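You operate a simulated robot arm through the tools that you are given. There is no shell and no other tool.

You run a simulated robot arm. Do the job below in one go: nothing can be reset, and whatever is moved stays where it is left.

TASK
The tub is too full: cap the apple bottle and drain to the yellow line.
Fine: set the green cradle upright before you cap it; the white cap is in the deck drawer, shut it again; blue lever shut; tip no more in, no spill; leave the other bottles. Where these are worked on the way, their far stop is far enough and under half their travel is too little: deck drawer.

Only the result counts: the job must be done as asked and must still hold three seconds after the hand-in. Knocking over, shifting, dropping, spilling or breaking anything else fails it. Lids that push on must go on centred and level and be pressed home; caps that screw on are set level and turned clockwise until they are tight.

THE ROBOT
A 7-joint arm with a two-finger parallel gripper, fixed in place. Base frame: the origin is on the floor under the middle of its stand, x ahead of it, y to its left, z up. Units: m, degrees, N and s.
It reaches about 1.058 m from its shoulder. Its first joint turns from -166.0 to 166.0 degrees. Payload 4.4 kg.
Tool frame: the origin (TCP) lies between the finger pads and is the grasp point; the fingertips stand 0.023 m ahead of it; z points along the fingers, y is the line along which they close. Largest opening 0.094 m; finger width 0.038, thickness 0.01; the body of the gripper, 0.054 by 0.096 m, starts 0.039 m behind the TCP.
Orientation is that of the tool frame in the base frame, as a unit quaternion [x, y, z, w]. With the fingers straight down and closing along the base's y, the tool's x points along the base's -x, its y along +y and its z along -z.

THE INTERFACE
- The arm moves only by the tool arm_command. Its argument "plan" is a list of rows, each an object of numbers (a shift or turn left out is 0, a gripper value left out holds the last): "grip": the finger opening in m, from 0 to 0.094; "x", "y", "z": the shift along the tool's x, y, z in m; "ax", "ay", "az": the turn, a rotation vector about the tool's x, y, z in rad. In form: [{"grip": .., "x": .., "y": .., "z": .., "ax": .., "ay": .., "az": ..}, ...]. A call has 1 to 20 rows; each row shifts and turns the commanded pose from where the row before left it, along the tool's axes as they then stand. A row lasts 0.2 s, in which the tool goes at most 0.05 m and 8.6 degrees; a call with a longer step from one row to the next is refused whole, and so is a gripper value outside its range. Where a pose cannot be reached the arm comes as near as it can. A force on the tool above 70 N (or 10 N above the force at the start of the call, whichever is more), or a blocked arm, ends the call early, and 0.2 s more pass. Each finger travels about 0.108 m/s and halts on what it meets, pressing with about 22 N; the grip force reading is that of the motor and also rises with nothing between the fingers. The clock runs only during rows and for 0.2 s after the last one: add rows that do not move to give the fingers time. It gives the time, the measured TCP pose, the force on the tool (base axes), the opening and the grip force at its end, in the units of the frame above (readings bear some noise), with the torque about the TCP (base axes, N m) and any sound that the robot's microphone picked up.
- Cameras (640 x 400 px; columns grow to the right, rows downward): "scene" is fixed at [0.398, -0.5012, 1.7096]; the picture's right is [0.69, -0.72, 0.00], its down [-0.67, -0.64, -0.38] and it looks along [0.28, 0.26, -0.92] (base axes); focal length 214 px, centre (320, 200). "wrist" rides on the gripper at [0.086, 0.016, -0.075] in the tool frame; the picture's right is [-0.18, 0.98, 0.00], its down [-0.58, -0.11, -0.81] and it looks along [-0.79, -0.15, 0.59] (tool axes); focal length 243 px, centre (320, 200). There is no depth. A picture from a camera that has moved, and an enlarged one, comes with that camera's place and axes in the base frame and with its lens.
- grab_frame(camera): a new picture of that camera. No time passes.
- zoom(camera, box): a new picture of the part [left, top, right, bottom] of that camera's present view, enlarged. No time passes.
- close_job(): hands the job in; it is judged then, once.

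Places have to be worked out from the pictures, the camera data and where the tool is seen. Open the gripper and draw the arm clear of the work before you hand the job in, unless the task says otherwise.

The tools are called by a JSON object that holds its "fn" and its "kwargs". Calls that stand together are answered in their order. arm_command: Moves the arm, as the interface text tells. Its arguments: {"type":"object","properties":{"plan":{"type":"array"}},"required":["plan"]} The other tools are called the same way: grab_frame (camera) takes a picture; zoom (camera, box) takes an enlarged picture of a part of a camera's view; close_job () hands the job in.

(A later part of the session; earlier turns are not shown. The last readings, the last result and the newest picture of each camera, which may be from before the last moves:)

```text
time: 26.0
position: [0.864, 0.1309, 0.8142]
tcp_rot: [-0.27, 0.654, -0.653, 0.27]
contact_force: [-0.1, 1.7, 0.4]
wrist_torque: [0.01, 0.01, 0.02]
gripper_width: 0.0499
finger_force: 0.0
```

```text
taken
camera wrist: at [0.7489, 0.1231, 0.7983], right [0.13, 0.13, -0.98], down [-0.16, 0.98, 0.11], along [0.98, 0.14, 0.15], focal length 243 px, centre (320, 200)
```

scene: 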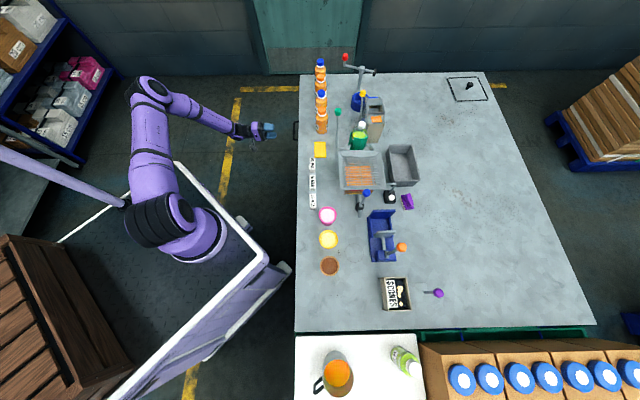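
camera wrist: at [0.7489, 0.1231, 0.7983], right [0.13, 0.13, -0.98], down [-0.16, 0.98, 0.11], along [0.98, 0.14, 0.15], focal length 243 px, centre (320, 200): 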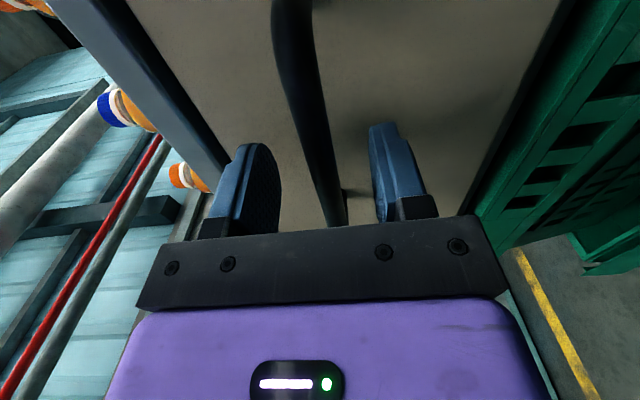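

The bar is between the pads; I close on it and then pull gently.

{"fn": "arm_command", "kwargs": {"plan": [{"grip": 0.0}, {}, {}, {}, {"z": -0.01}, {"z": -0.01}, {"z": -0.01}, {}]}}

{"fn": "grab_frame", "kwargs": {"camera": "wrist"}}

{"fn": "grab_frame", "kwargs": {"camera": "scene"}}

```text
time: 27.8
position: [0.8428, 0.1514, 0.8084]
tcp_rot: [-0.273, 0.655, -0.651, 0.268]
contact_force: [-1.8, -3.3, -55.4]
wrist_torque: [0.42, -0.47, 0.36]
gripper_width: 0.0119
finger_force: 45.0
```

```text
taken
camera wrist: at [0.728, 0.1438, 0.7956], right [0.12, 0.13, -0.98], down [-0.16, 0.98, 0.11], along [0.98, 0.14, 0.14], focal length 243 px, centre (320, 200)
```

wrist: 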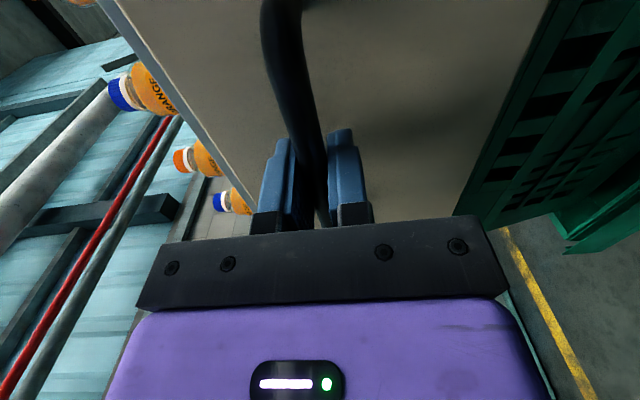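

```text
taken
```

scene: 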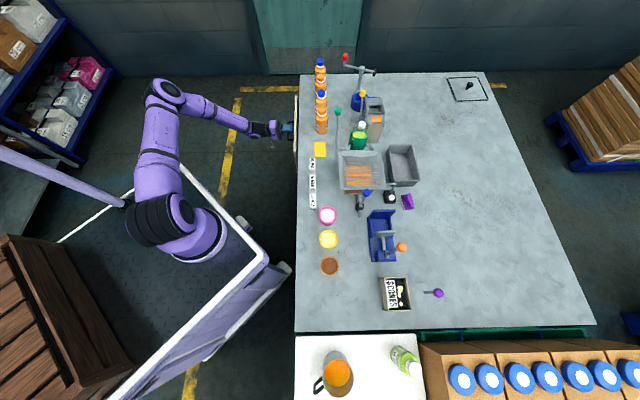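

The drawer slides (30 mm so far), but the arm is pressed vertically by 55 N since the bar sits at z≈0.807. I lower my command by 7 mm to relieve that, then keep pulling.

{"fn": "arm_command", "kwargs": {"plan": [{"y": 0.0035}, {"y": 0.0035}, {"z": -0.01}, {"z": -0.015}, {"z": -0.015}, {}]}}

```text
time: 29.2
position: [0.8161, 0.1792, 0.81]
tcp_rot: [0.267, -0.652, 0.655, -0.272]
contact_force: [3.9, 2.9, 58.0]
wrist_torque: [-0.69, 0.68, -0.3]
gripper_width: 0.0116
finger_force: 44.8
```

The force flipped to +58 N, so the neutral height lies about midway; I raise by about 3.5 mm and continue pulling.

{"fn": "arm_command", "kwargs": {"plan": [{"y": -0.0018}, {"y": -0.0018}, {}]}}

```text
time: 30.0
position: [0.8129, 0.1802, 0.8095]
tcp_rot: [0.27, -0.653, 0.653, -0.272]
contact_force: [11.3, 12.0, 38.2]
wrist_torque: [-0.16, 0.25, -0.34]
gripper_width: 0.0114
finger_force: 44.7
```

The vertical load is dropping; I raise slightly more and pull on.

{"fn": "arm_command", "kwargs": {"plan": [{"y": -0.002}, {"z": -0.015}, {"z": -0.02}, {"z": -0.02}, {"z": -0.02}, {}]}}

{"fn": "grab_frame", "kwargs": {"camera": "scene"}}

{"fn": "grab_frame", "kwargs": {"camera": "wrist"}}

```text
time: 31.4
position: [0.7587, 0.2339, 0.8107]
tcp_rot: [-0.271, 0.653, -0.653, 0.27]
contact_force: [11.6, 12.4, -5.5]
wrist_torque: [0.27, -0.25, 1.12]
gripper_width: 0.0117
finger_force: 45.4
```

```text
taken
```

scene: 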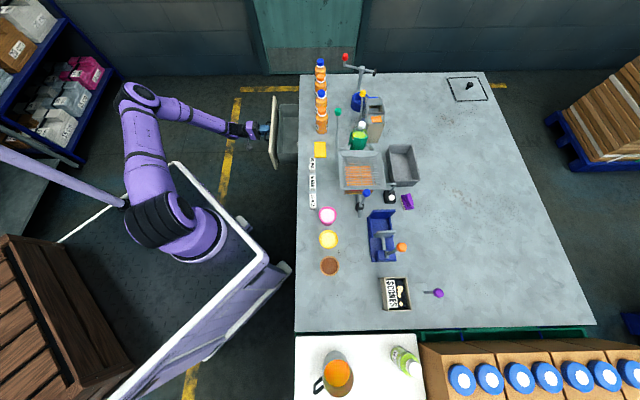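

```text
taken
camera wrist: at [0.6452, 0.2262, 0.7951], right [0.13, 0.13, -0.98], down [-0.16, 0.98, 0.11], along [0.98, 0.14, 0.15], focal length 243 px, centre (320, 200)
```

wrist: 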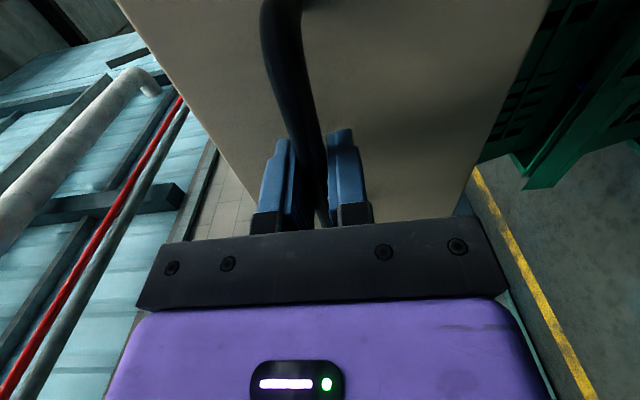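

The drawer is about 147 mm out and visible from above; I zoom into it to see the contents.

{"fn": "zoom", "kwargs": {"camera": "scene", "box": [260, 85, 324, 175]}}

```text
4.44 times, centred on (292, 130) of scene
camera zoom: at [0.398, -0.5012, 1.7096], right [0.69, -0.72, 0.0], down [-0.67, -0.64, -0.38], along [0.28, 0.26, -0.92], focal length 953 px, centre (444, 511)
```

zoom: 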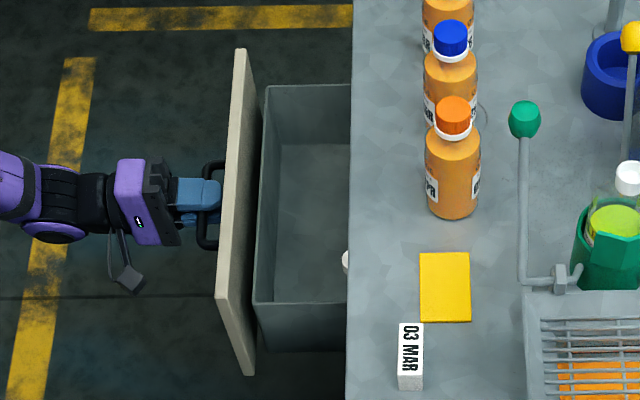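

The white cap is just peeking out at the table's edge in the drawer, so I pull it open further.

{"fn": "arm_command", "kwargs": {"plan": [{"z": -0.02}, {"z": -0.02}, {"z": -0.02}, {"z": -0.02}, {}]}}

{"fn": "zoom", "kwargs": {"camera": "scene", "box": [240, 85, 324, 175]}}

```text
time: 32.6
position: [0.7056, 0.2897, 0.8097]
tcp_rot: [-0.271, 0.654, -0.653, 0.269]
contact_force: [4.4, 4.1, -25.0]
wrist_torque: [0.36, -0.4, 1.06]
gripper_width: 0.0118
finger_force: 45.3
```

```text
4.44 times, centred on (282, 130) of scene
camera zoom: at [0.398, -0.5012, 1.7096], right [0.69, -0.72, 0.0], down [-0.67, -0.64, -0.38], along [0.28, 0.26, -0.92], focal length 953 px, centre (489, 511)
```

zoom: 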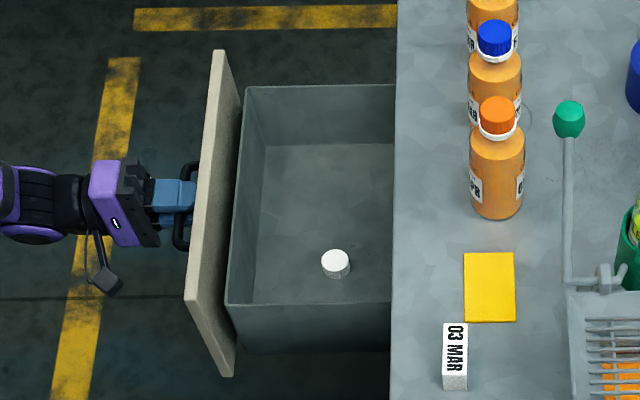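

The cap lies on the drawer floor near its -q side. I pull a little further to feel for the stop.

{"fn": "arm_command", "kwargs": {"plan": [{"z": -0.015}, {"z": -0.015}, {"z": -0.015}, {}]}}

{"fn": "zoom", "kwargs": {"camera": "scene", "box": [240, 85, 324, 175]}}

```text
time: 33.6
position: [0.6723, 0.3216, 0.8094]
tcp_rot: [0.272, -0.653, 0.654, -0.269]
contact_force: [6.9, 7.7, -44.2]
wrist_torque: [0.42, -0.46, 0.08]
gripper_width: 0.0115
finger_force: 45.1
```

```text
4.44 times, centred on (282, 130) of scene
camera zoom: at [0.398, -0.5012, 1.7096], right [0.69, -0.72, 0.0], down [-0.67, -0.64, -0.38], along [0.28, 0.26, -0.92], focal length 953 px, centre (489, 511)
```

zoom: 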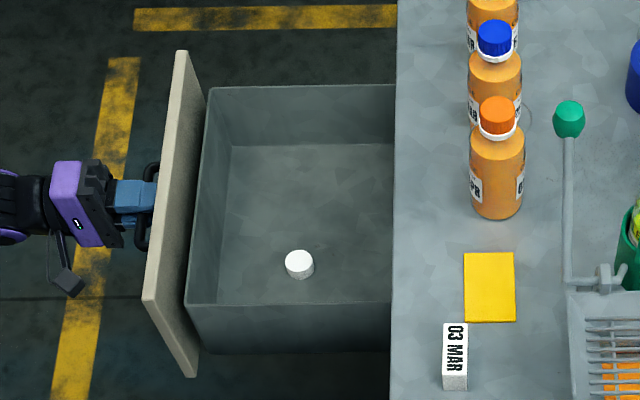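

The drawer is out about 0.27 m with the cap well clear of the table edge. I open the fingers, back away from the handle and rise.

{"fn": "arm_command", "kwargs": {"plan": [{"grip": 0.05}, {}, {}, {"z": -0.02}, {"z": -0.03}, {"z": -0.02}, {"y": -0.045}, {"y": -0.045}, {"y": -0.045}, {"y": -0.045}, {"y": -0.045}, {"y": -0.045}, {}]}}

{"fn": "zoom", "kwargs": {"camera": "scene", "box": [200, 60, 344, 180]}}

```text
time: 36.4
position: [0.6258, 0.3682, 1.0818]
tcp_rot: [-0.271, 0.653, -0.653, 0.271]
contact_force: [-0.6, -0.1, -0.3]
wrist_torque: [0.01, -0.01, 0.01]
gripper_width: 0.0499
finger_force: 0.0
```

```text
3.33 times, centred on (272, 120) of scene
camera zoom: at [0.398, -0.5012, 1.7096], right [0.69, -0.72, 0.0], down [-0.67, -0.64, -0.38], along [0.28, 0.26, -0.92], focal length 715 px, centre (480, 467)
```

zoom: 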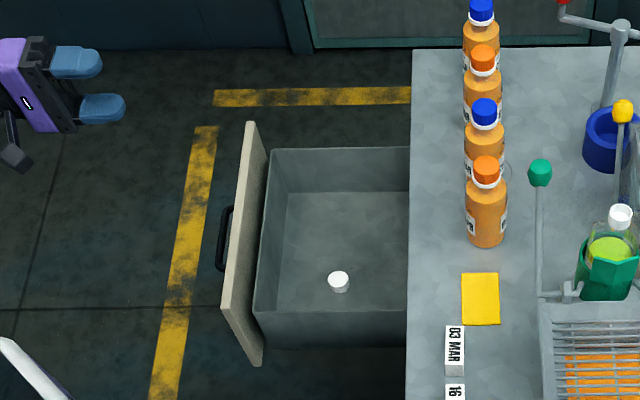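

Now I turn the fingers back to straight down, then move over the drawer to look into it.

{"fn": "arm_command", "kwargs": {"plan": [{"ax": -0.1309}, {"ax": -0.1309}, {"ax": -0.1309}, {"ax": -0.1309}, {"ax": -0.1309}, {"ax": -0.1309}, {"ax": -0.1309}, {"ax": -0.1309}, {"ax": -0.1309}, {"ax": -0.1309}, {"ax": -0.1309}, {"ax": -0.1309}, {"y": -0.045}, {"y": -0.045}, {"y": -0.045}, {"y": -0.045, "x": 0.03}, {"x": 0.045}, {"x": 0.02}, {}]}}

{"fn": "grab_frame", "kwargs": {"camera": "wrist"}}

```text
refused: row 16 steps farther than a row can; nothing moved
```

```text
taken
camera wrist: at [0.5112, 0.3603, 1.0661], right [0.13, 0.13, -0.98], down [-0.16, 0.98, 0.11], along [0.98, 0.14, 0.15], focal length 243 px, centre (320, 200)
```

wrist: 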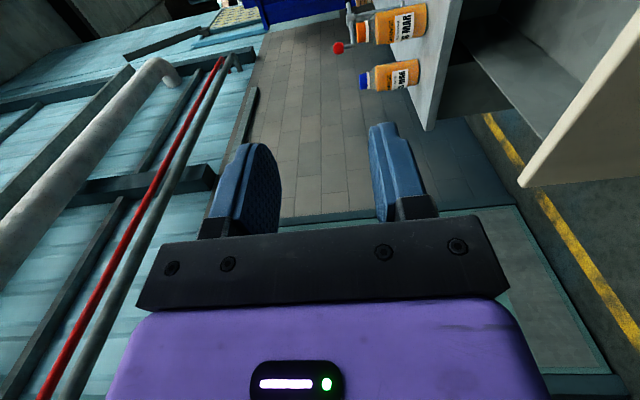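

One row was too long; I resend it with smaller steps.

{"fn": "arm_command", "kwargs": {"plan": [{"ax": -0.1309}, {"ax": -0.1309}, {"ax": -0.1309}, {"ax": -0.1309}, {"ax": -0.1309}, {"ax": -0.1309}, {"ax": -0.1309}, {"ax": -0.1309}, {"ax": -0.1309}, {"ax": -0.1309}, {"ax": -0.1309}, {"ax": -0.1309}, {"y": -0.04, "x": 0.02}, {"y": -0.04, "x": 0.02}, {"y": -0.04, "x": 0.02}, {"y": -0.04, "x": 0.02}, {"y": -0.02, "x": 0.02}, {}]}}

{"fn": "grab_frame", "kwargs": {"camera": "wrist"}}

{"fn": "grab_frame", "kwargs": {"camera": "scene"}}

```text
time: 40.2
position: [0.6815, 0.1752, 1.0817]
tcp_rot: [-0.383, 0.924, 0.0, 0.0]
contact_force: [0.0, -0.1, -0.1]
wrist_torque: [0.0, -0.01, 0.02]
gripper_width: 0.05
finger_force: 0.0
```

```text
taken
camera wrist: at [0.6084, 0.1248, 1.158], right [-0.56, 0.83, 0.0], down [0.49, 0.33, 0.81], along [0.67, 0.45, -0.59], focal length 243 px, centre (320, 200)
```

wrist: 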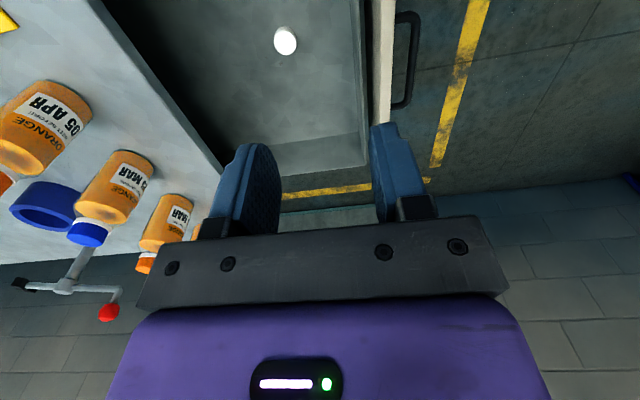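

```text
taken
```

scene: 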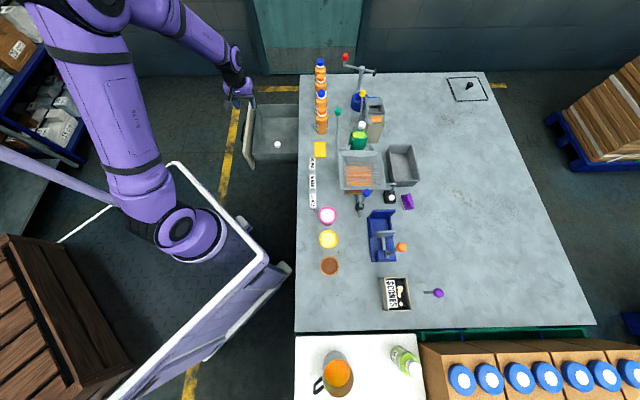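

Triangulating, the cap is at about p=0.419, q=0.654, top z≈0.757, well inside the drawer. I hover above it to refine the alignment.

{"fn": "arm_command", "kwargs": {"plan": [{"grip": 0.06, "y": -0.0153, "x": -0.0122, "z": 0.0375}, {"y": -0.0153, "x": -0.0122, "z": 0.0375}, {"y": -0.0153, "x": -0.0122, "z": 0.0375}, {"y": -0.0153, "x": -0.0122, "z": 0.0375}, {}, {}]}}

{"fn": "grab_frame", "kwargs": {"camera": "wrist"}}

{"fn": "zoom", "kwargs": {"camera": "scene", "box": [240, 85, 324, 175]}}

```text
time: 41.6
position: [0.7602, 0.1651, 0.9333]
tcp_rot: [-0.382, 0.924, 0.0, 0.0]
contact_force: [0.7, -0.4, 1.0]
wrist_torque: [0.01, -0.01, -0.01]
gripper_width: 0.0601
finger_force: 0.0
```

```text
taken
camera wrist: at [0.6866, 0.1141, 1.0078], right [-0.56, 0.83, 0.0], down [0.49, 0.33, 0.81], along [0.67, 0.45, -0.59], focal length 243 px, centre (320, 200)
```

wrist: 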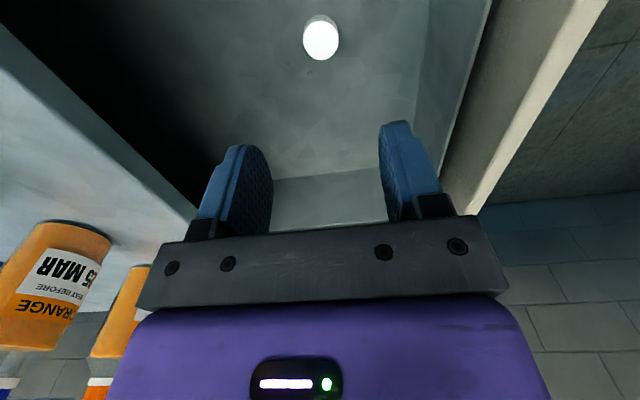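

```text
4.44 times, centred on (282, 130) of scene
camera zoom: at [0.398, -0.5012, 1.7096], right [0.69, -0.72, 0.0], down [-0.67, -0.64, -0.38], along [0.28, 0.26, -0.92], focal length 953 px, centre (489, 511)
```

zoom: 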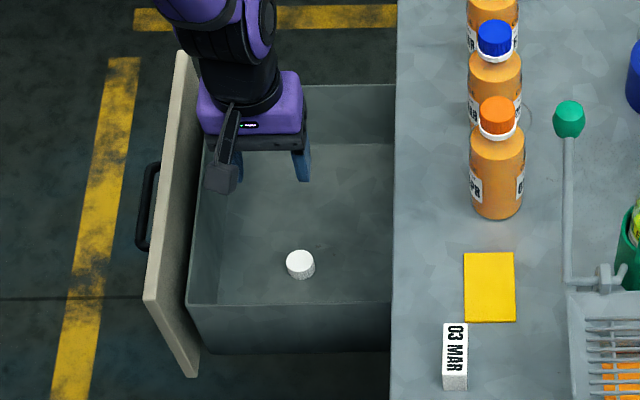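

The cap is nearly aligned (about 4 mm off in q). I zoom in for its height and shape.

{"fn": "zoom", "kwargs": {"camera": "wrist", "box": [290, 0, 354, 70]}}

{"fn": "zoom", "kwargs": {"camera": "scene", "box": [268, 132, 296, 156]}}

{"fn": "zoom", "kwargs": {"camera": "scene", "box": [350, 110, 378, 134]}}

```text
5.71 times, centred on (322, 35) of wrist
camera zoom: at [0.6866, 0.1141, 1.0078], right [-0.56, 0.83, 0.0], down [0.49, 0.33, 0.81], along [0.67, 0.45, -0.59], focal length 1386 px, centre (309, 1143)
```

zoom: 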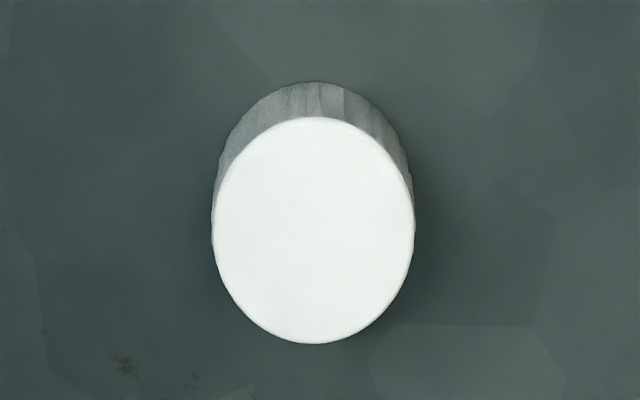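

```text
16.00 times, centred on (282, 144) of scene
camera zoom: at [0.398, -0.5012, 1.7096], right [0.69, -0.72, 0.0], down [-0.67, -0.64, -0.38], along [0.28, 0.26, -0.92], focal length 3432 px, centre (928, 1096)
```

zoom: 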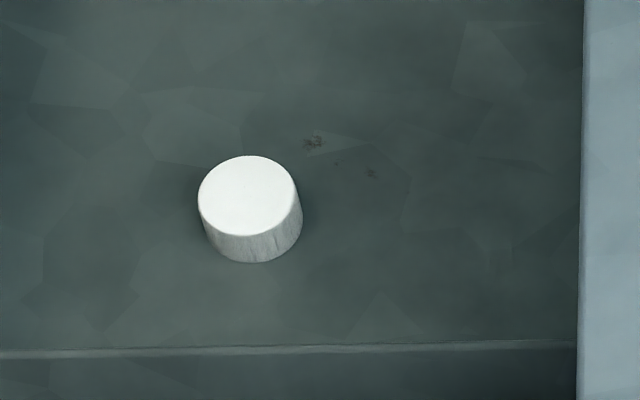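

```text
16.00 times, centred on (364, 122) of scene
camera zoom: at [0.398, -0.5012, 1.7096], right [0.69, -0.72, 0.0], down [-0.67, -0.64, -0.38], along [0.28, 0.26, -0.92], focal length 3432 px, centre (-384, 1448)
```

zoom: 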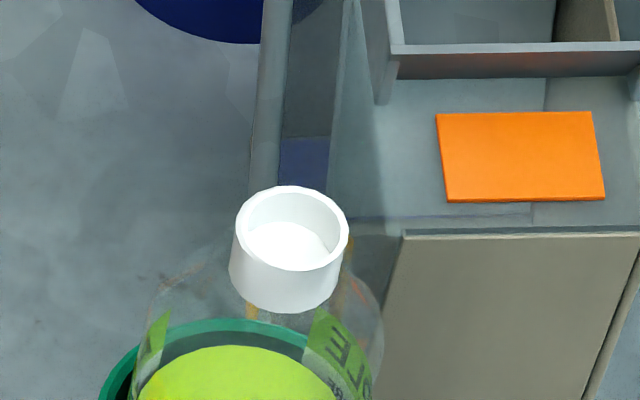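

The cap is knurled (a screw cap), about 33 mm wide and 15 mm tall; the floor is near z≈0.735. I descend carefully in stages.

{"fn": "arm_command", "kwargs": {"plan": [{"x": -0.005, "z": 0.02}, {"z": 0.04}, {"z": 0.04}, {"z": 0.04}, {"z": 0.016}, {}]}}

{"fn": "grab_frame", "kwargs": {"camera": "wrist"}}

{"fn": "zoom", "kwargs": {"camera": "scene", "box": [260, 120, 304, 160]}}

```text
time: 43.0
position: [0.7611, 0.1674, 0.7756]
tcp_rot: [-0.382, 0.924, 0.0, 0.0]
contact_force: [0.2, 0.7, 0.0]
wrist_torque: [0.01, 0.02, 0.03]
gripper_width: 0.0599
finger_force: 0.0
```

```text
taken
camera wrist: at [0.6884, 0.1185, 0.8508], right [-0.56, 0.83, 0.0], down [0.49, 0.33, 0.81], along [0.67, 0.45, -0.59], focal length 243 px, centre (320, 200)
```

wrist: 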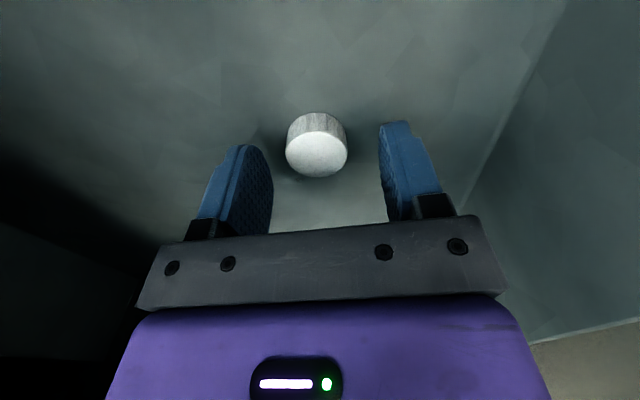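

```text
10.00 times, centred on (282, 140) of scene
camera zoom: at [0.398, -0.5012, 1.7096], right [0.69, -0.72, 0.0], down [-0.67, -0.64, -0.38], along [0.28, 0.26, -0.92], focal length 2145 px, centre (700, 800)
```

zoom: 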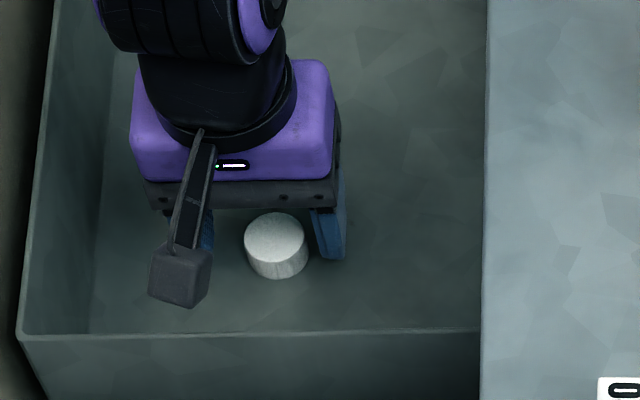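

Cap spans about z 0.738–0.752 and is 4 mm further in +q; I shift, go down 9 mm and close on it.

{"fn": "arm_command", "kwargs": {"plan": [{"x": -0.004, "y": -0.001, "z": 0.004}, {"z": 0.005}, {}, {"grip": 0.02}, {}, {}, {}]}}

{"fn": "grab_frame", "kwargs": {"camera": "wrist"}}

```text
time: 44.6
position: [0.7653, 0.1699, 0.767]
tcp_rot: [-0.382, 0.924, 0.0, 0.0]
contact_force: [-0.7, -0.8, 0.3]
wrist_torque: [-0.04, -0.01, -0.01]
gripper_width: 0.0301
finger_force: 22.2
```

```text
taken
camera wrist: at [0.6911, 0.1201, 0.8424], right [-0.56, 0.83, 0.0], down [0.49, 0.33, 0.81], along [0.67, 0.45, -0.59], focal length 243 px, centre (320, 200)
```

wrist: 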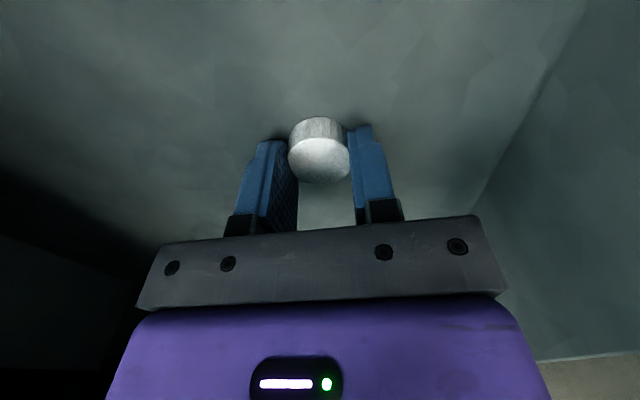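

The cap is held (width 30 mm, 22 N) and centred. I lift it straight up out of the drawer and check it.

{"fn": "arm_command", "kwargs": {"plan": [{"z": -0.02}, {"z": -0.04}, {"z": -0.045}, {"z": -0.045}, {"z": -0.045}, {"z": -0.045}, {"z": -0.045}, {"z": -0.045}, {"z": -0.045}, {}]}}

{"fn": "grab_frame", "kwargs": {"camera": "wrist"}}

{"fn": "grab_frame", "kwargs": {"camera": "scene"}}

```text
time: 46.8
position: [0.7661, 0.1668, 1.1421]
tcp_rot: [-0.382, 0.924, 0.001, 0.0]
contact_force: [0.4, 0.2, -0.3]
wrist_torque: [0.01, 0.01, 0.01]
gripper_width: 0.03
finger_force: 21.9
```

```text
taken
camera wrist: at [0.6926, 0.1174, 1.2179], right [-0.56, 0.83, 0.0], down [0.49, 0.33, 0.81], along [0.67, 0.45, -0.59], focal length 243 px, centre (320, 200)
```

wrist: 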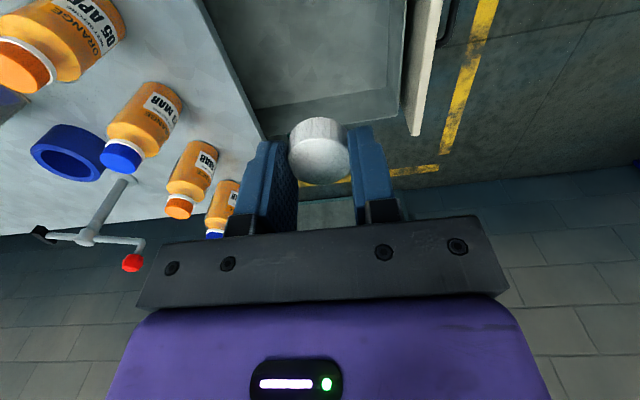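

```text
taken
```

scene: 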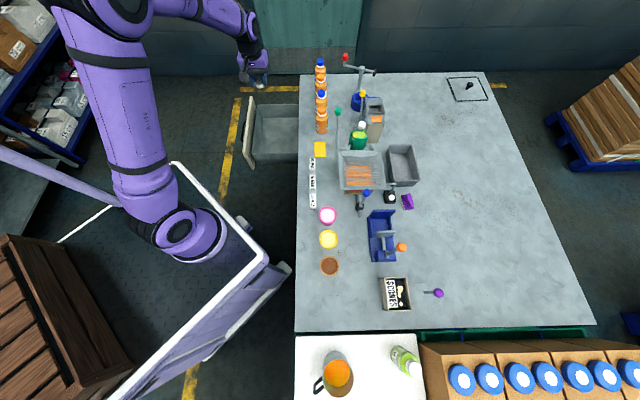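

The cap is in hand (its underside about 29 mm below the TCP). I rise and carry it to a spot beside and above the apple bottle, to measure the mouth precisely.

{"fn": "arm_command", "kwargs": {"plan": [{"z": -0.04}, {"z": -0.04}, {"y": -0.0376, "x": 0.026, "z": -0.0078}, {"y": -0.0376, "x": 0.026, "z": -0.0078}, {"y": -0.0376, "x": 0.026, "z": -0.0078}, {"y": -0.0376, "x": 0.026, "z": -0.0078}, {"y": -0.0376, "x": 0.026, "z": -0.0078}, {"y": -0.0376, "x": 0.026, "z": -0.0078}, {"y": -0.0376, "x": 0.026, "z": -0.0078}, {"y": -0.0376, "x": 0.026, "z": -0.0078}, {"y": -0.0376, "x": 0.026, "z": -0.0078}, {"y": -0.0376, "x": 0.026, "z": -0.0078}, {}, {}]}}

{"fn": "grab_frame", "kwargs": {"camera": "wrist"}}

{"fn": "grab_frame", "kwargs": {"camera": "scene"}}

```text
time: 49.8
position: [0.8475, -0.2787, 1.2996]
tcp_rot: [-0.382, 0.924, 0.0, 0.0]
contact_force: [-0.4, -0.4, -0.7]
wrist_torque: [0.03, 0.0, 0.02]
gripper_width: 0.0301
finger_force: 21.9
```

```text
taken
camera wrist: at [0.7735, -0.33, 1.3741], right [-0.56, 0.83, 0.0], down [0.49, 0.33, 0.81], along [0.67, 0.45, -0.59], focal length 243 px, centre (320, 200)
```

wrist: 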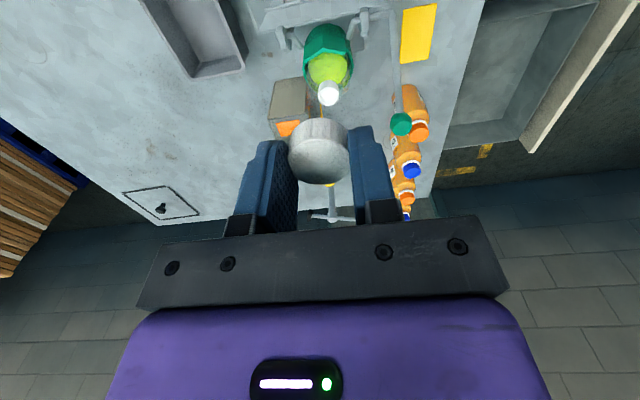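

```text
taken
```

scene: 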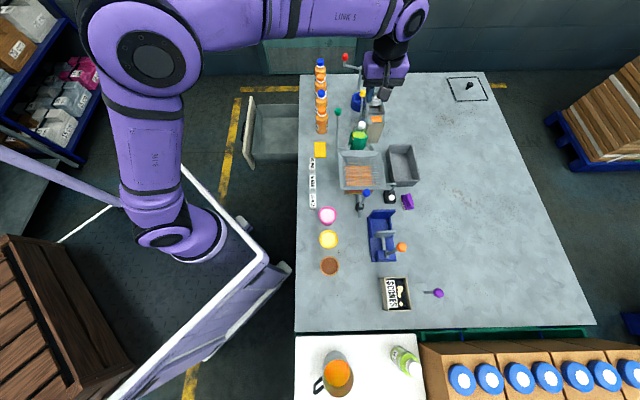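

{"fn": "zoom", "kwargs": {"camera": "wrist", "box": [280, 10, 380, 120]}}

{"fn": "zoom", "kwargs": {"camera": "scene", "box": [340, 105, 388, 155]}}

```text
3.64 times, centred on (330, 65) of wrist
camera zoom: at [0.7735, -0.33, 1.3741], right [-0.56, 0.83, 0.0], down [0.49, 0.33, 0.81], along [0.67, 0.45, -0.59], focal length 882 px, centre (284, 691)
```

zoom: 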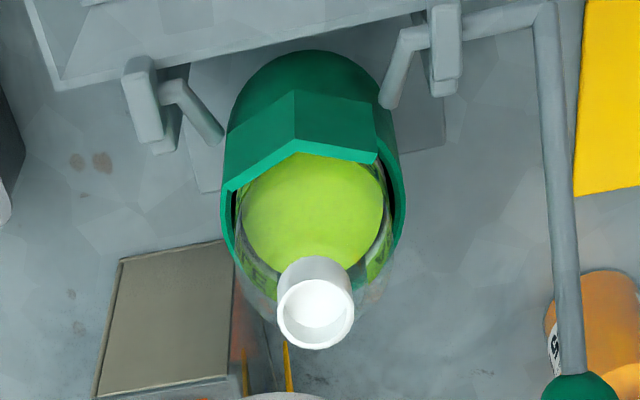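

```text
8.00 times, centred on (364, 130) of scene
camera zoom: at [0.398, -0.5012, 1.7096], right [0.69, -0.72, 0.0], down [-0.67, -0.64, -0.38], along [0.28, 0.26, -0.92], focal length 1716 px, centre (-32, 760)
```

zoom: 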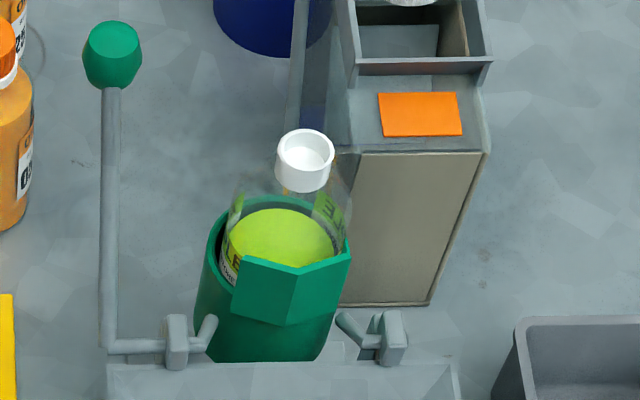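

The mouth is at about p=0.8006, q=0.477–0.481, rim z≈1.09–1.10. I move the cap to some 4 cm above it to align using both cameras.

{"fn": "arm_command", "kwargs": {"plan": [{"y": -0.001, "x": -0.019, "z": 0.0325}, {"y": -0.001, "x": -0.019, "z": 0.0325}, {"y": -0.001, "x": -0.019, "z": 0.0325}, {"y": -0.001, "x": -0.019, "z": 0.0325}, {}, {}]}}

{"fn": "zoom", "kwargs": {"camera": "wrist", "box": [260, 50, 390, 200]}}

{"fn": "zoom", "kwargs": {"camera": "scene", "box": [340, 90, 388, 140]}}

```text
time: 51.2
position: [0.9042, -0.2293, 1.1693]
tcp_rot: [-0.382, 0.924, 0.0, 0.0]
contact_force: [-0.3, 0.1, 0.9]
wrist_torque: [0.02, 0.0, 0.03]
gripper_width: 0.0301
finger_force: 22.7
```

```text
2.67 times, centred on (325, 125) of wrist
camera zoom: at [0.8292, -0.2805, 1.2438], right [-0.56, 0.83, 0.0], down [0.49, 0.33, 0.81], along [0.67, 0.45, -0.59], focal length 647 px, centre (307, 400)
```

zoom: 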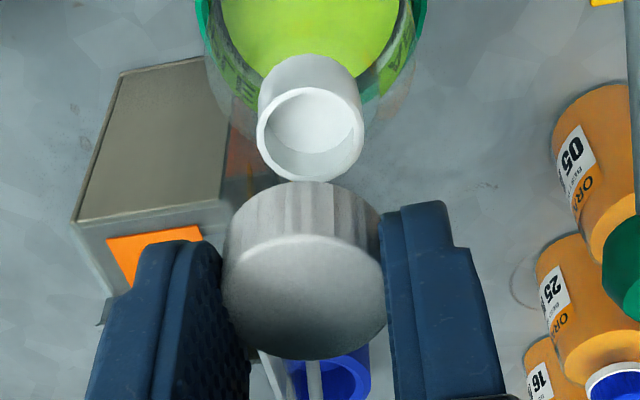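

```text
8.00 times, centred on (364, 115) of scene
camera zoom: at [0.398, -0.5012, 1.7096], right [0.69, -0.72, 0.0], down [-0.67, -0.64, -0.38], along [0.28, 0.26, -0.92], focal length 1716 px, centre (-32, 880)
```

zoom: 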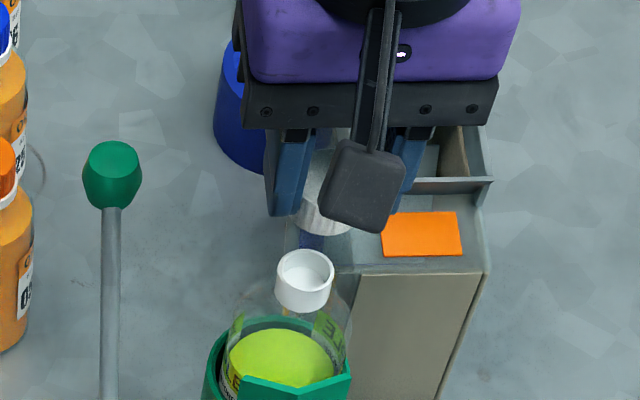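

From this view the cap and mouth line up within about 1 mm in the p direction. To check the q direction with the same precision, I turn the wrist 90° at this height and look again.

{"fn": "arm_command", "kwargs": {"plan": [{"az": 0.1309}, {"az": 0.1309}, {"az": 0.1309}, {"az": 0.1309}, {"az": 0.1309}, {"az": 0.1309}, {"az": 0.1309}, {"az": 0.1309}, {"az": 0.1309}, {"az": 0.1309}, {"az": 0.1309}, {"az": 0.1309}, {}, {}]}}

{"fn": "zoom", "kwargs": {"camera": "wrist", "box": [260, 50, 390, 200]}}

{"fn": "zoom", "kwargs": {"camera": "scene", "box": [340, 90, 388, 140]}}

```text
time: 54.2
position: [0.9026, -0.2289, 1.1692]
tcp_rot: [0.385, 0.923, 0.0, 0.001]
contact_force: [0.2, 0.3, 0.2]
wrist_torque: [-0.01, 0.0, -0.02]
gripper_width: 0.0302
finger_force: 21.9
```

```text
2.67 times, centred on (325, 125) of wrist
camera zoom: at [0.8526, -0.1566, 1.2449], right [0.83, 0.56, 0.0], down [0.33, -0.49, 0.81], along [0.45, -0.67, -0.59], focal length 647 px, centre (307, 400)
```

zoom: 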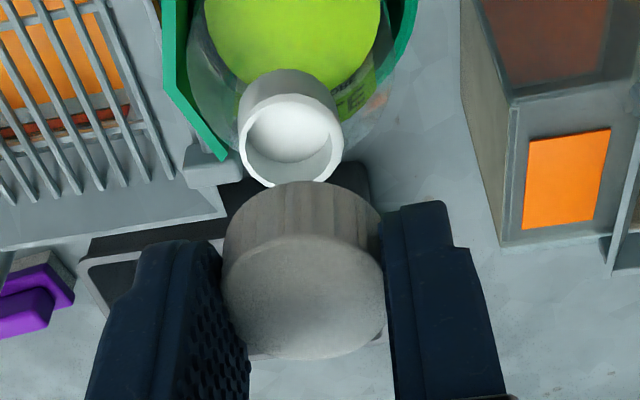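

```text
8.00 times, centred on (364, 115) of scene
camera zoom: at [0.398, -0.5012, 1.7096], right [0.69, -0.72, 0.0], down [-0.67, -0.64, -0.38], along [0.28, 0.26, -0.92], focal length 1716 px, centre (-32, 880)
```

zoom: 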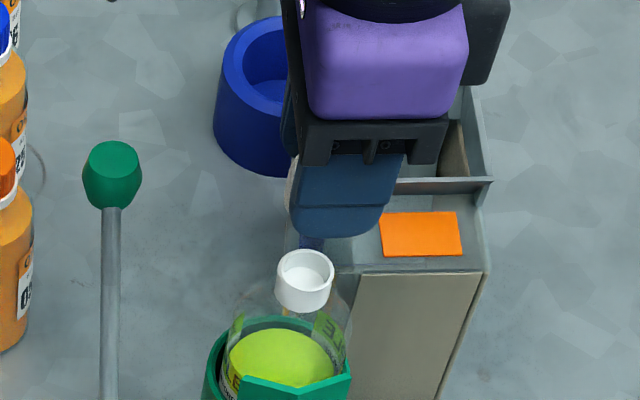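

In this view the mouth sits about 3.5 mm to the -q side of the cap, so the mouth is at p≈0.800, q≈0.473, rim z≈1.102. I correct this, descend to about 1 cm above the rim and re-check.

{"fn": "arm_command", "kwargs": {"plan": [{"x": 0.001, "y": -0.0033, "z": 0.01}, {"z": 0.018}, {}, {}]}}

{"fn": "zoom", "kwargs": {"camera": "wrist", "box": [260, 50, 390, 200]}}

{"fn": "zoom", "kwargs": {"camera": "scene", "box": [340, 90, 388, 140]}}

```text
time: 55.2
position: [0.8992, -0.231, 1.1405]
tcp_rot: [0.384, 0.923, 0.001, 0.0]
contact_force: [0.5, -0.4, 0.4]
wrist_torque: [0.01, 0.03, -0.02]
gripper_width: 0.0301
finger_force: 21.9
```

```text
2.67 times, centred on (325, 125) of wrist
camera zoom: at [0.8491, -0.1587, 1.2167], right [0.83, 0.56, 0.0], down [0.33, -0.49, 0.81], along [0.45, -0.67, -0.59], focal length 647 px, centre (307, 400)
```

zoom: 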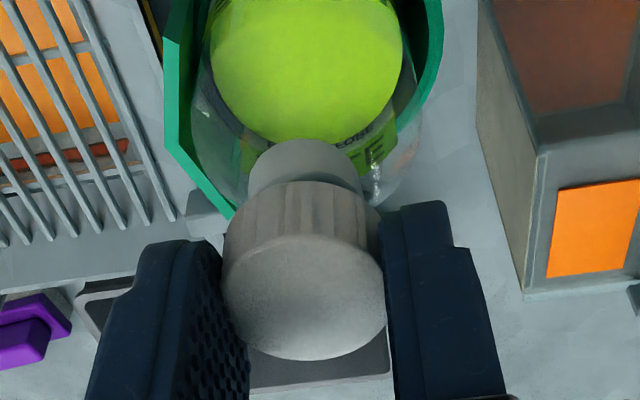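

```text
8.00 times, centred on (364, 115) of scene
camera zoom: at [0.398, -0.5012, 1.7096], right [0.69, -0.72, 0.0], down [-0.67, -0.64, -0.38], along [0.28, 0.26, -0.92], focal length 1716 px, centre (-32, 880)
```

zoom: 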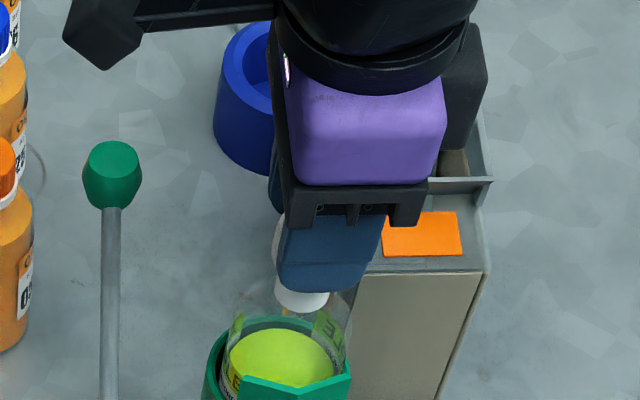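

In q the neck and cap are now concentric. I turn back by 90° to check p at this height (and to gain clockwise turning range).

{"fn": "arm_command", "kwargs": {"plan": [{"az": -0.1309}, {"az": -0.1309}, {"az": -0.1309}, {"az": -0.1309}, {"az": -0.1309}, {"az": -0.1309}, {"az": -0.1309}, {"az": -0.1309}, {"az": -0.1309}, {"az": -0.1309}, {"az": -0.1309}, {"az": -0.1309}, {}, {}]}}

{"fn": "zoom", "kwargs": {"camera": "wrist", "box": [260, 50, 390, 200]}}

{"fn": "zoom", "kwargs": {"camera": "scene", "box": [340, 90, 388, 140]}}

```text
time: 58.2
position: [0.8995, -0.231, 1.1417]
tcp_rot: [-0.382, 0.924, 0.001, 0.0]
contact_force: [-0.5, -0.1, -0.2]
wrist_torque: [-0.01, 0.0, -0.03]
gripper_width: 0.0303
finger_force: 21.5
```

```text
2.67 times, centred on (325, 125) of wrist
camera zoom: at [0.8267, -0.2809, 1.2166], right [-0.56, 0.83, 0.0], down [0.49, 0.33, 0.81], along [0.67, 0.46, -0.59], focal length 647 px, centre (307, 400)
```

zoom: 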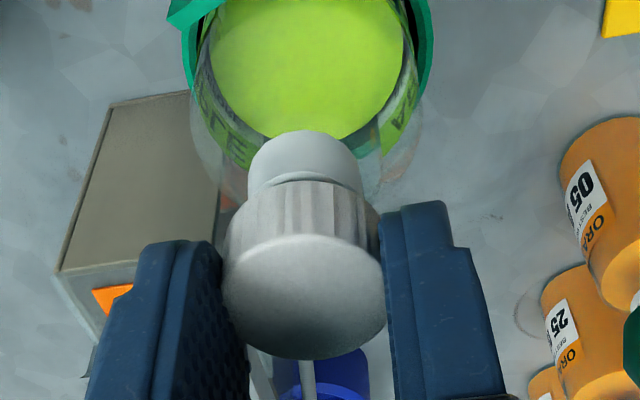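

```text
8.00 times, centred on (364, 115) of scene
camera zoom: at [0.398, -0.5012, 1.7096], right [0.69, -0.72, 0.0], down [-0.67, -0.64, -0.38], along [0.28, 0.26, -0.92], focal length 1716 px, centre (-32, 880)
```

zoom: 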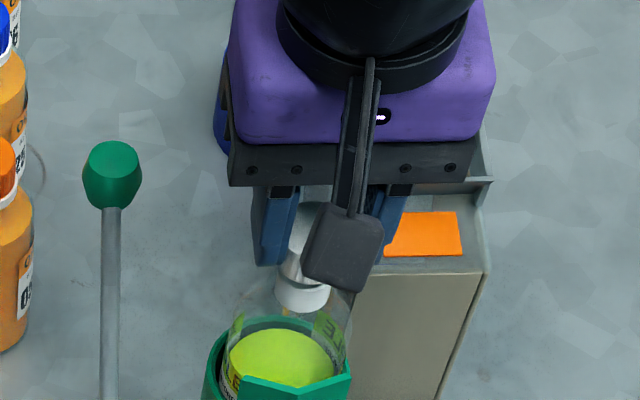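

Both checks now show cap and neck concentric to within about 0.5 mm. I lower in small steps until the cap meets the neck.

{"fn": "arm_command", "kwargs": {"plan": [{"z": 0.003}, {"z": 0.003}, {"z": 0.003}, {}]}}

{"fn": "zoom", "kwargs": {"camera": "scene", "box": [350, 100, 382, 135]}}

{"fn": "zoom", "kwargs": {"camera": "wrist", "box": [260, 50, 390, 200]}}

```text
time: 59.2
position: [0.8994, -0.2315, 1.1318]
tcp_rot: [-0.381, 0.924, 0.001, 0.0]
contact_force: [0.0, 0.0, 0.0]
wrist_torque: [0.0, -0.01, -0.06]
gripper_width: 0.03
finger_force: 22.4
```

```text
11.43 times, centred on (366, 118) of scene
camera zoom: at [0.398, -0.5012, 1.7096], right [0.69, -0.72, 0.0], down [-0.67, -0.64, -0.38], along [0.28, 0.26, -0.92], focal length 2451 px, centre (-206, 1143)
```

zoom: 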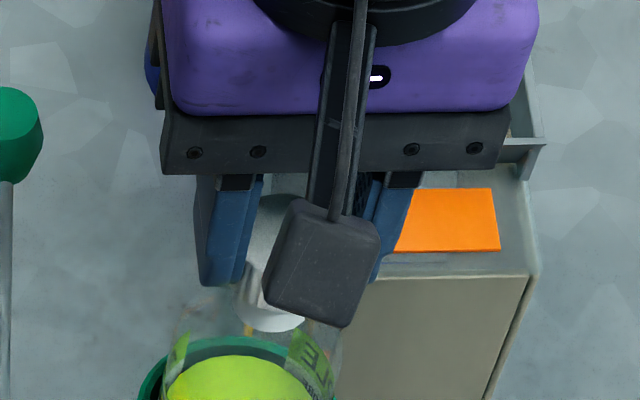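

```text
2.67 times, centred on (325, 125) of wrist
camera zoom: at [0.8264, -0.2808, 1.2082], right [-0.56, 0.83, 0.0], down [0.49, 0.33, 0.81], along [0.67, 0.45, -0.59], focal length 647 px, centre (307, 400)
```

zoom: 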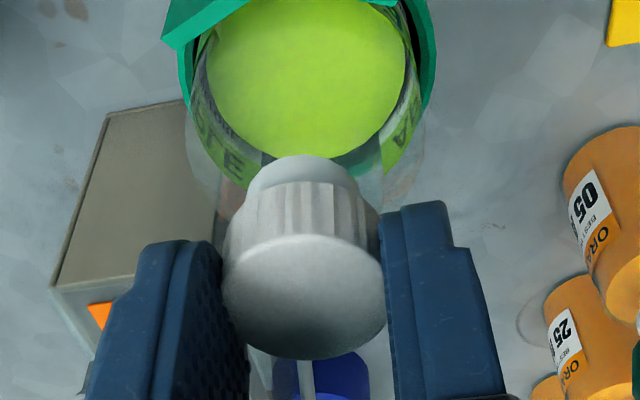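

No contact force yet; neck and cap still line up. I keep lowering in 3 mm steps.

{"fn": "arm_command", "kwargs": {"plan": [{"z": 0.003}, {"z": 0.003}, {}]}}

```text
time: 60.0
position: [0.9004, -0.231, 1.1268]
tcp_rot: [-0.382, 0.924, -0.001, 0.0]
contact_force: [0.2, -1.0, -0.2]
wrist_torque: [0.01, 0.04, 0.0]
gripper_width: 0.0295
finger_force: 21.6
```

{"fn": "zoom", "kwargs": {"camera": "wrist", "box": [260, 50, 390, 200]}}

{"fn": "arm_command", "kwargs": {"plan": [{"z": 0.003}, {}]}}

{"fn": "zoom", "kwargs": {"camera": "wrist", "box": [260, 50, 390, 200]}}

```text
2.67 times, centred on (325, 125) of wrist
camera zoom: at [0.8261, -0.2809, 1.2023], right [-0.56, 0.83, 0.0], down [0.49, 0.33, 0.81], along [0.67, 0.45, -0.59], focal length 647 px, centre (307, 400)
```

zoom: 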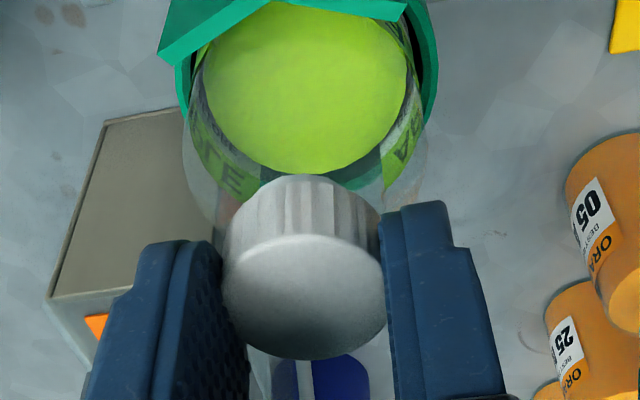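

```text
time: 60.6
position: [0.899, -0.2312, 1.1238]
tcp_rot: [-0.381, 0.925, -0.001, 0.0]
contact_force: [-0.8, 0.9, -0.5]
wrist_torque: [-0.01, 0.01, 0.02]
gripper_width: 0.0298
finger_force: 21.8
```

```text
2.67 times, centred on (325, 125) of wrist
camera zoom: at [0.8257, -0.2805, 1.199], right [-0.56, 0.83, 0.0], down [0.49, 0.33, 0.81], along [0.67, 0.45, -0.59], focal length 647 px, centre (307, 400)
```

zoom: 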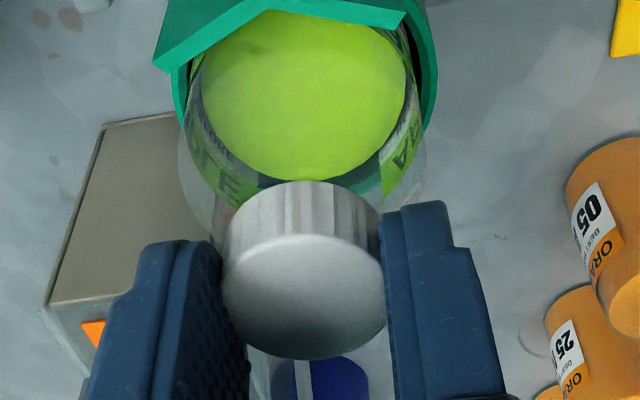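

The neck is going into the cap without any force. I continue in 2 mm steps until contact is felt.

{"fn": "arm_command", "kwargs": {"plan": [{"z": 0.002}, {}]}}

{"fn": "arm_command", "kwargs": {"plan": [{"z": 0.002}, {}]}}

```text
time: 61.2
position: [0.8988, -0.2321, 1.1216]
tcp_rot: [-0.382, 0.924, -0.001, 0.0]
contact_force: [-0.6, 0.6, -0.1]
wrist_torque: [0.02, 0.04, 0.02]
gripper_width: 0.0301
finger_force: 22.6
```

```text
time: 61.8
position: [0.8997, -0.2316, 1.1203]
tcp_rot: [-0.382, 0.924, 0.0, 0.0]
contact_force: [0.8, 0.1, 3.8]
wrist_torque: [0.01, 0.0, -0.02]
gripper_width: 0.03
finger_force: 22.1
```

Contact: about 4 N upward at TCP z=1.120. I press slightly and begin turning clockwise (positive about the tool's downward axis), watching torque and height.

{"fn": "arm_command", "kwargs": {"plan": [{"z": 0.001}, {"az": 0.12}, {"az": 0.12}, {"az": 0.12}, {"az": 0.12}, {"az": 0.12}, {}]}}

{"fn": "zoom", "kwargs": {"camera": "wrist", "box": [240, 0, 400, 200]}}

```text
time: 63.4
position: [0.8985, -0.2308, 1.1199]
tcp_rot: [-0.09, 0.996, 0.0, 0.0]
contact_force: [0.6, -1.7, 11.3]
wrist_torque: [-0.02, 0.03, 0.01]
gripper_width: 0.0298
finger_force: 22.4
```

```text
2.00 times, centred on (320, 100) of wrist
camera zoom: at [0.8105, -0.2306, 1.1941], right [0.0, 1.0, 0.0], down [0.59, 0.0, 0.81], along [0.81, 0.0, -0.59], focal length 485 px, centre (320, 400)
```

zoom: 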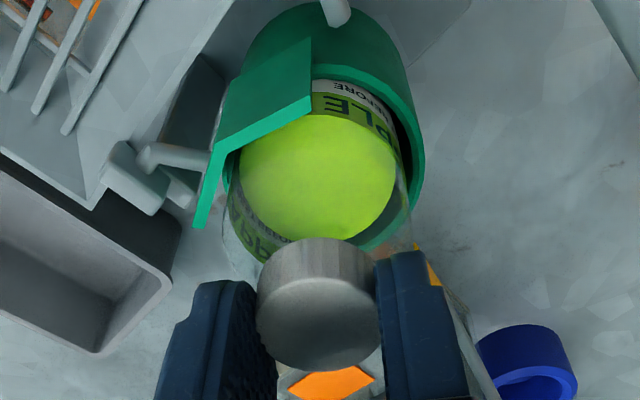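

Turned 0.6 rad, torque still near zero, upward force 11 N. I keep turning clockwise.

{"fn": "arm_command", "kwargs": {"plan": [{"az": 0.13}, {"az": 0.13}, {"az": 0.13}, {"az": 0.13}, {"az": 0.13}, {"az": 0.13}, {"az": 0.13}, {"az": 0.13}, {}]}}

```text
time: 65.4
position: [0.8982, -0.2307, 1.1191]
tcp_rot: [0.416, 0.909, 0.0, 0.001]
contact_force: [0.9, 0.1, 7.1]
wrist_torque: [-0.01, 0.01, 0.04]
gripper_width: 0.03
finger_force: 21.8
```

The cap appears to be drawing down a little (force falling). I continue clockwise with a tiny downward feed.

{"fn": "arm_command", "kwargs": {"plan": [{"az": 0.13, "z": 0.0002}, {"az": 0.13, "z": 0.0002}, {"az": 0.13, "z": 0.0002}, {"az": 0.13, "z": 0.0002}, {"az": 0.13, "z": 0.0001}, {"az": 0.13, "z": 0.0001}, {"az": 0.13}, {"az": 0.13}, {}]}}

```text
time: 67.4
position: [0.8994, -0.2311, 1.1181]
tcp_rot: [0.813, 0.583, 0.0, 0.0]
contact_force: [0.5, 0.3, 14.8]
wrist_torque: [0.03, -0.05, 0.01]
gripper_width: 0.0295
finger_force: 22.2
```

Still turning freely; I continue until the wrist's limit or until it tightens.

{"fn": "arm_command", "kwargs": {"plan": [{"az": 0.13}, {"az": 0.13}, {"az": 0.13}, {"az": 0.13}, {"az": 0.13}, {"az": 0.13}, {}]}}

{"fn": "grab_frame", "kwargs": {"camera": "scene"}}

{"fn": "zoom", "kwargs": {"camera": "wrist", "box": [240, 0, 400, 200]}}

```text
time: 69.0
position: [0.8986, -0.231, 1.1176]
tcp_rot: [0.974, 0.229, 0.0, -0.001]
contact_force: [0.2, 1.7, 9.8]
wrist_torque: [0.0, 0.02, 0.01]
gripper_width: 0.0298
finger_force: 22.2
```

```text
taken
```

scene: 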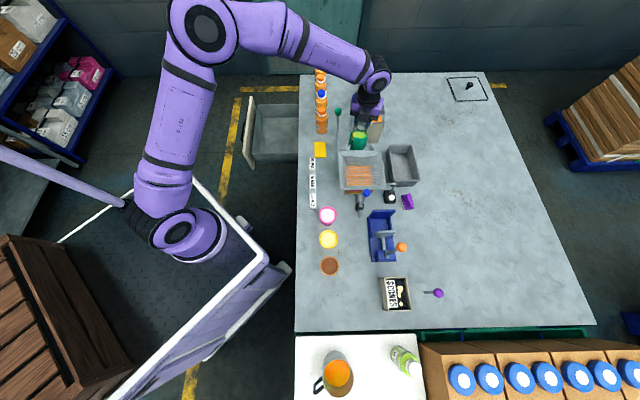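

```text
2.00 times, centred on (320, 100) of wrist
camera zoom: at [0.9831, -0.2069, 1.1928], right [0.27, -0.96, 0.0], down [-0.57, -0.16, 0.81], along [-0.78, -0.22, -0.59], focal length 485 px, centre (320, 400)
```

zoom: 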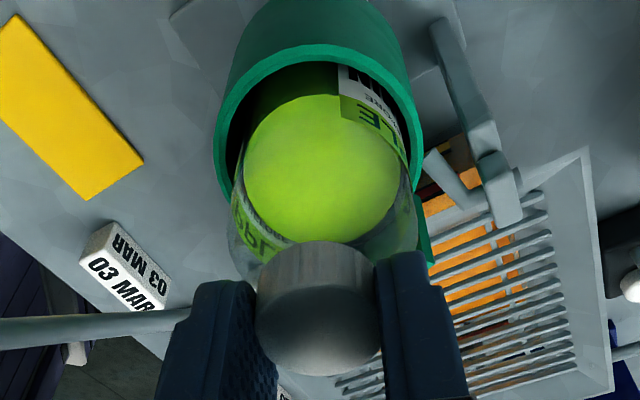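

The cap has drawn down about 2.7 mm over 3.5 rad. I check in the scene view that the bottle itself is not turning, then go on.

{"fn": "zoom", "kwargs": {"camera": "scene", "box": [340, 105, 388, 155]}}

{"fn": "arm_command", "kwargs": {"plan": [{"az": 0.13}, {"az": 0.13}, {"az": 0.13}, {"az": 0.13}, {}]}}

```text
8.00 times, centred on (364, 130) of scene
camera zoom: at [0.398, -0.5012, 1.7096], right [0.69, -0.72, 0.0], down [-0.67, -0.64, -0.38], along [0.28, 0.26, -0.92], focal length 1716 px, centre (-32, 760)
```

zoom: 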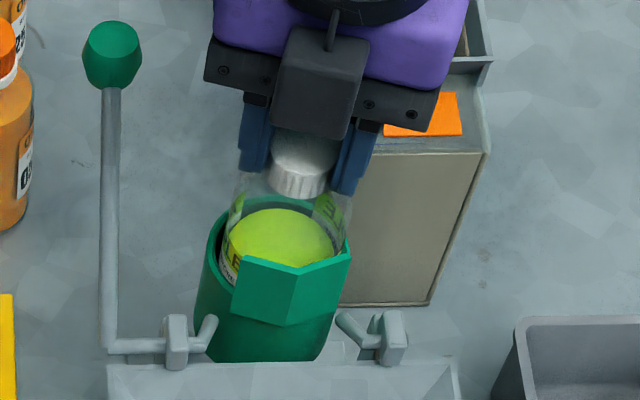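

```text
time: 70.2
position: [0.8997, -0.2309, 1.1175]
tcp_rot: [1.0, -0.028, 0.0, 0.0]
contact_force: [0.6, 1.0, 4.4]
wrist_torque: [-0.04, 0.02, -0.01]
gripper_width: 0.0298
finger_force: 22.3
```

The bottle has not turned and the cap sits squarely. The wrist still has range, so I continue with slight feed.

{"fn": "arm_command", "kwargs": {"plan": [{"az": 0.13, "z": 0.0002}, {"az": 0.13, "z": 0.0002}, {"az": 0.13, "z": 0.0002}, {"az": 0.13, "z": 0.0002}, {"az": 0.13, "z": 0.0002}, {}]}}

```text
time: 71.6
position: [0.8995, -0.2322, 1.1167]
tcp_rot: [0.938, -0.346, 0.001, 0.0]
contact_force: [-2.1, -1.0, 5.2]
wrist_torque: [-0.05, 0.1, 0.01]
gripper_width: 0.0299
finger_force: 22.2
```

Still turning freely; continue.

{"fn": "arm_command", "kwargs": {"plan": [{"az": 0.13, "z": 0.0002}, {"az": 0.13, "z": 0.0002}, {"az": 0.13, "z": 0.0002}, {"az": 0.13, "z": 0.0001}, {"az": 0.13, "z": 0.0001}, {}]}}

```text
time: 73.0
position: [0.8998, -0.232, 1.1159]
tcp_rot: [0.9, -0.435, 0.0, 0.0]
contact_force: [0.7, -0.4, -0.6]
wrist_torque: [0.03, 0.01, -0.02]
gripper_width: 0.0299
finger_force: 22.1
out of reach, approached as far as the arm can: row 2, 3, 4, 5
```

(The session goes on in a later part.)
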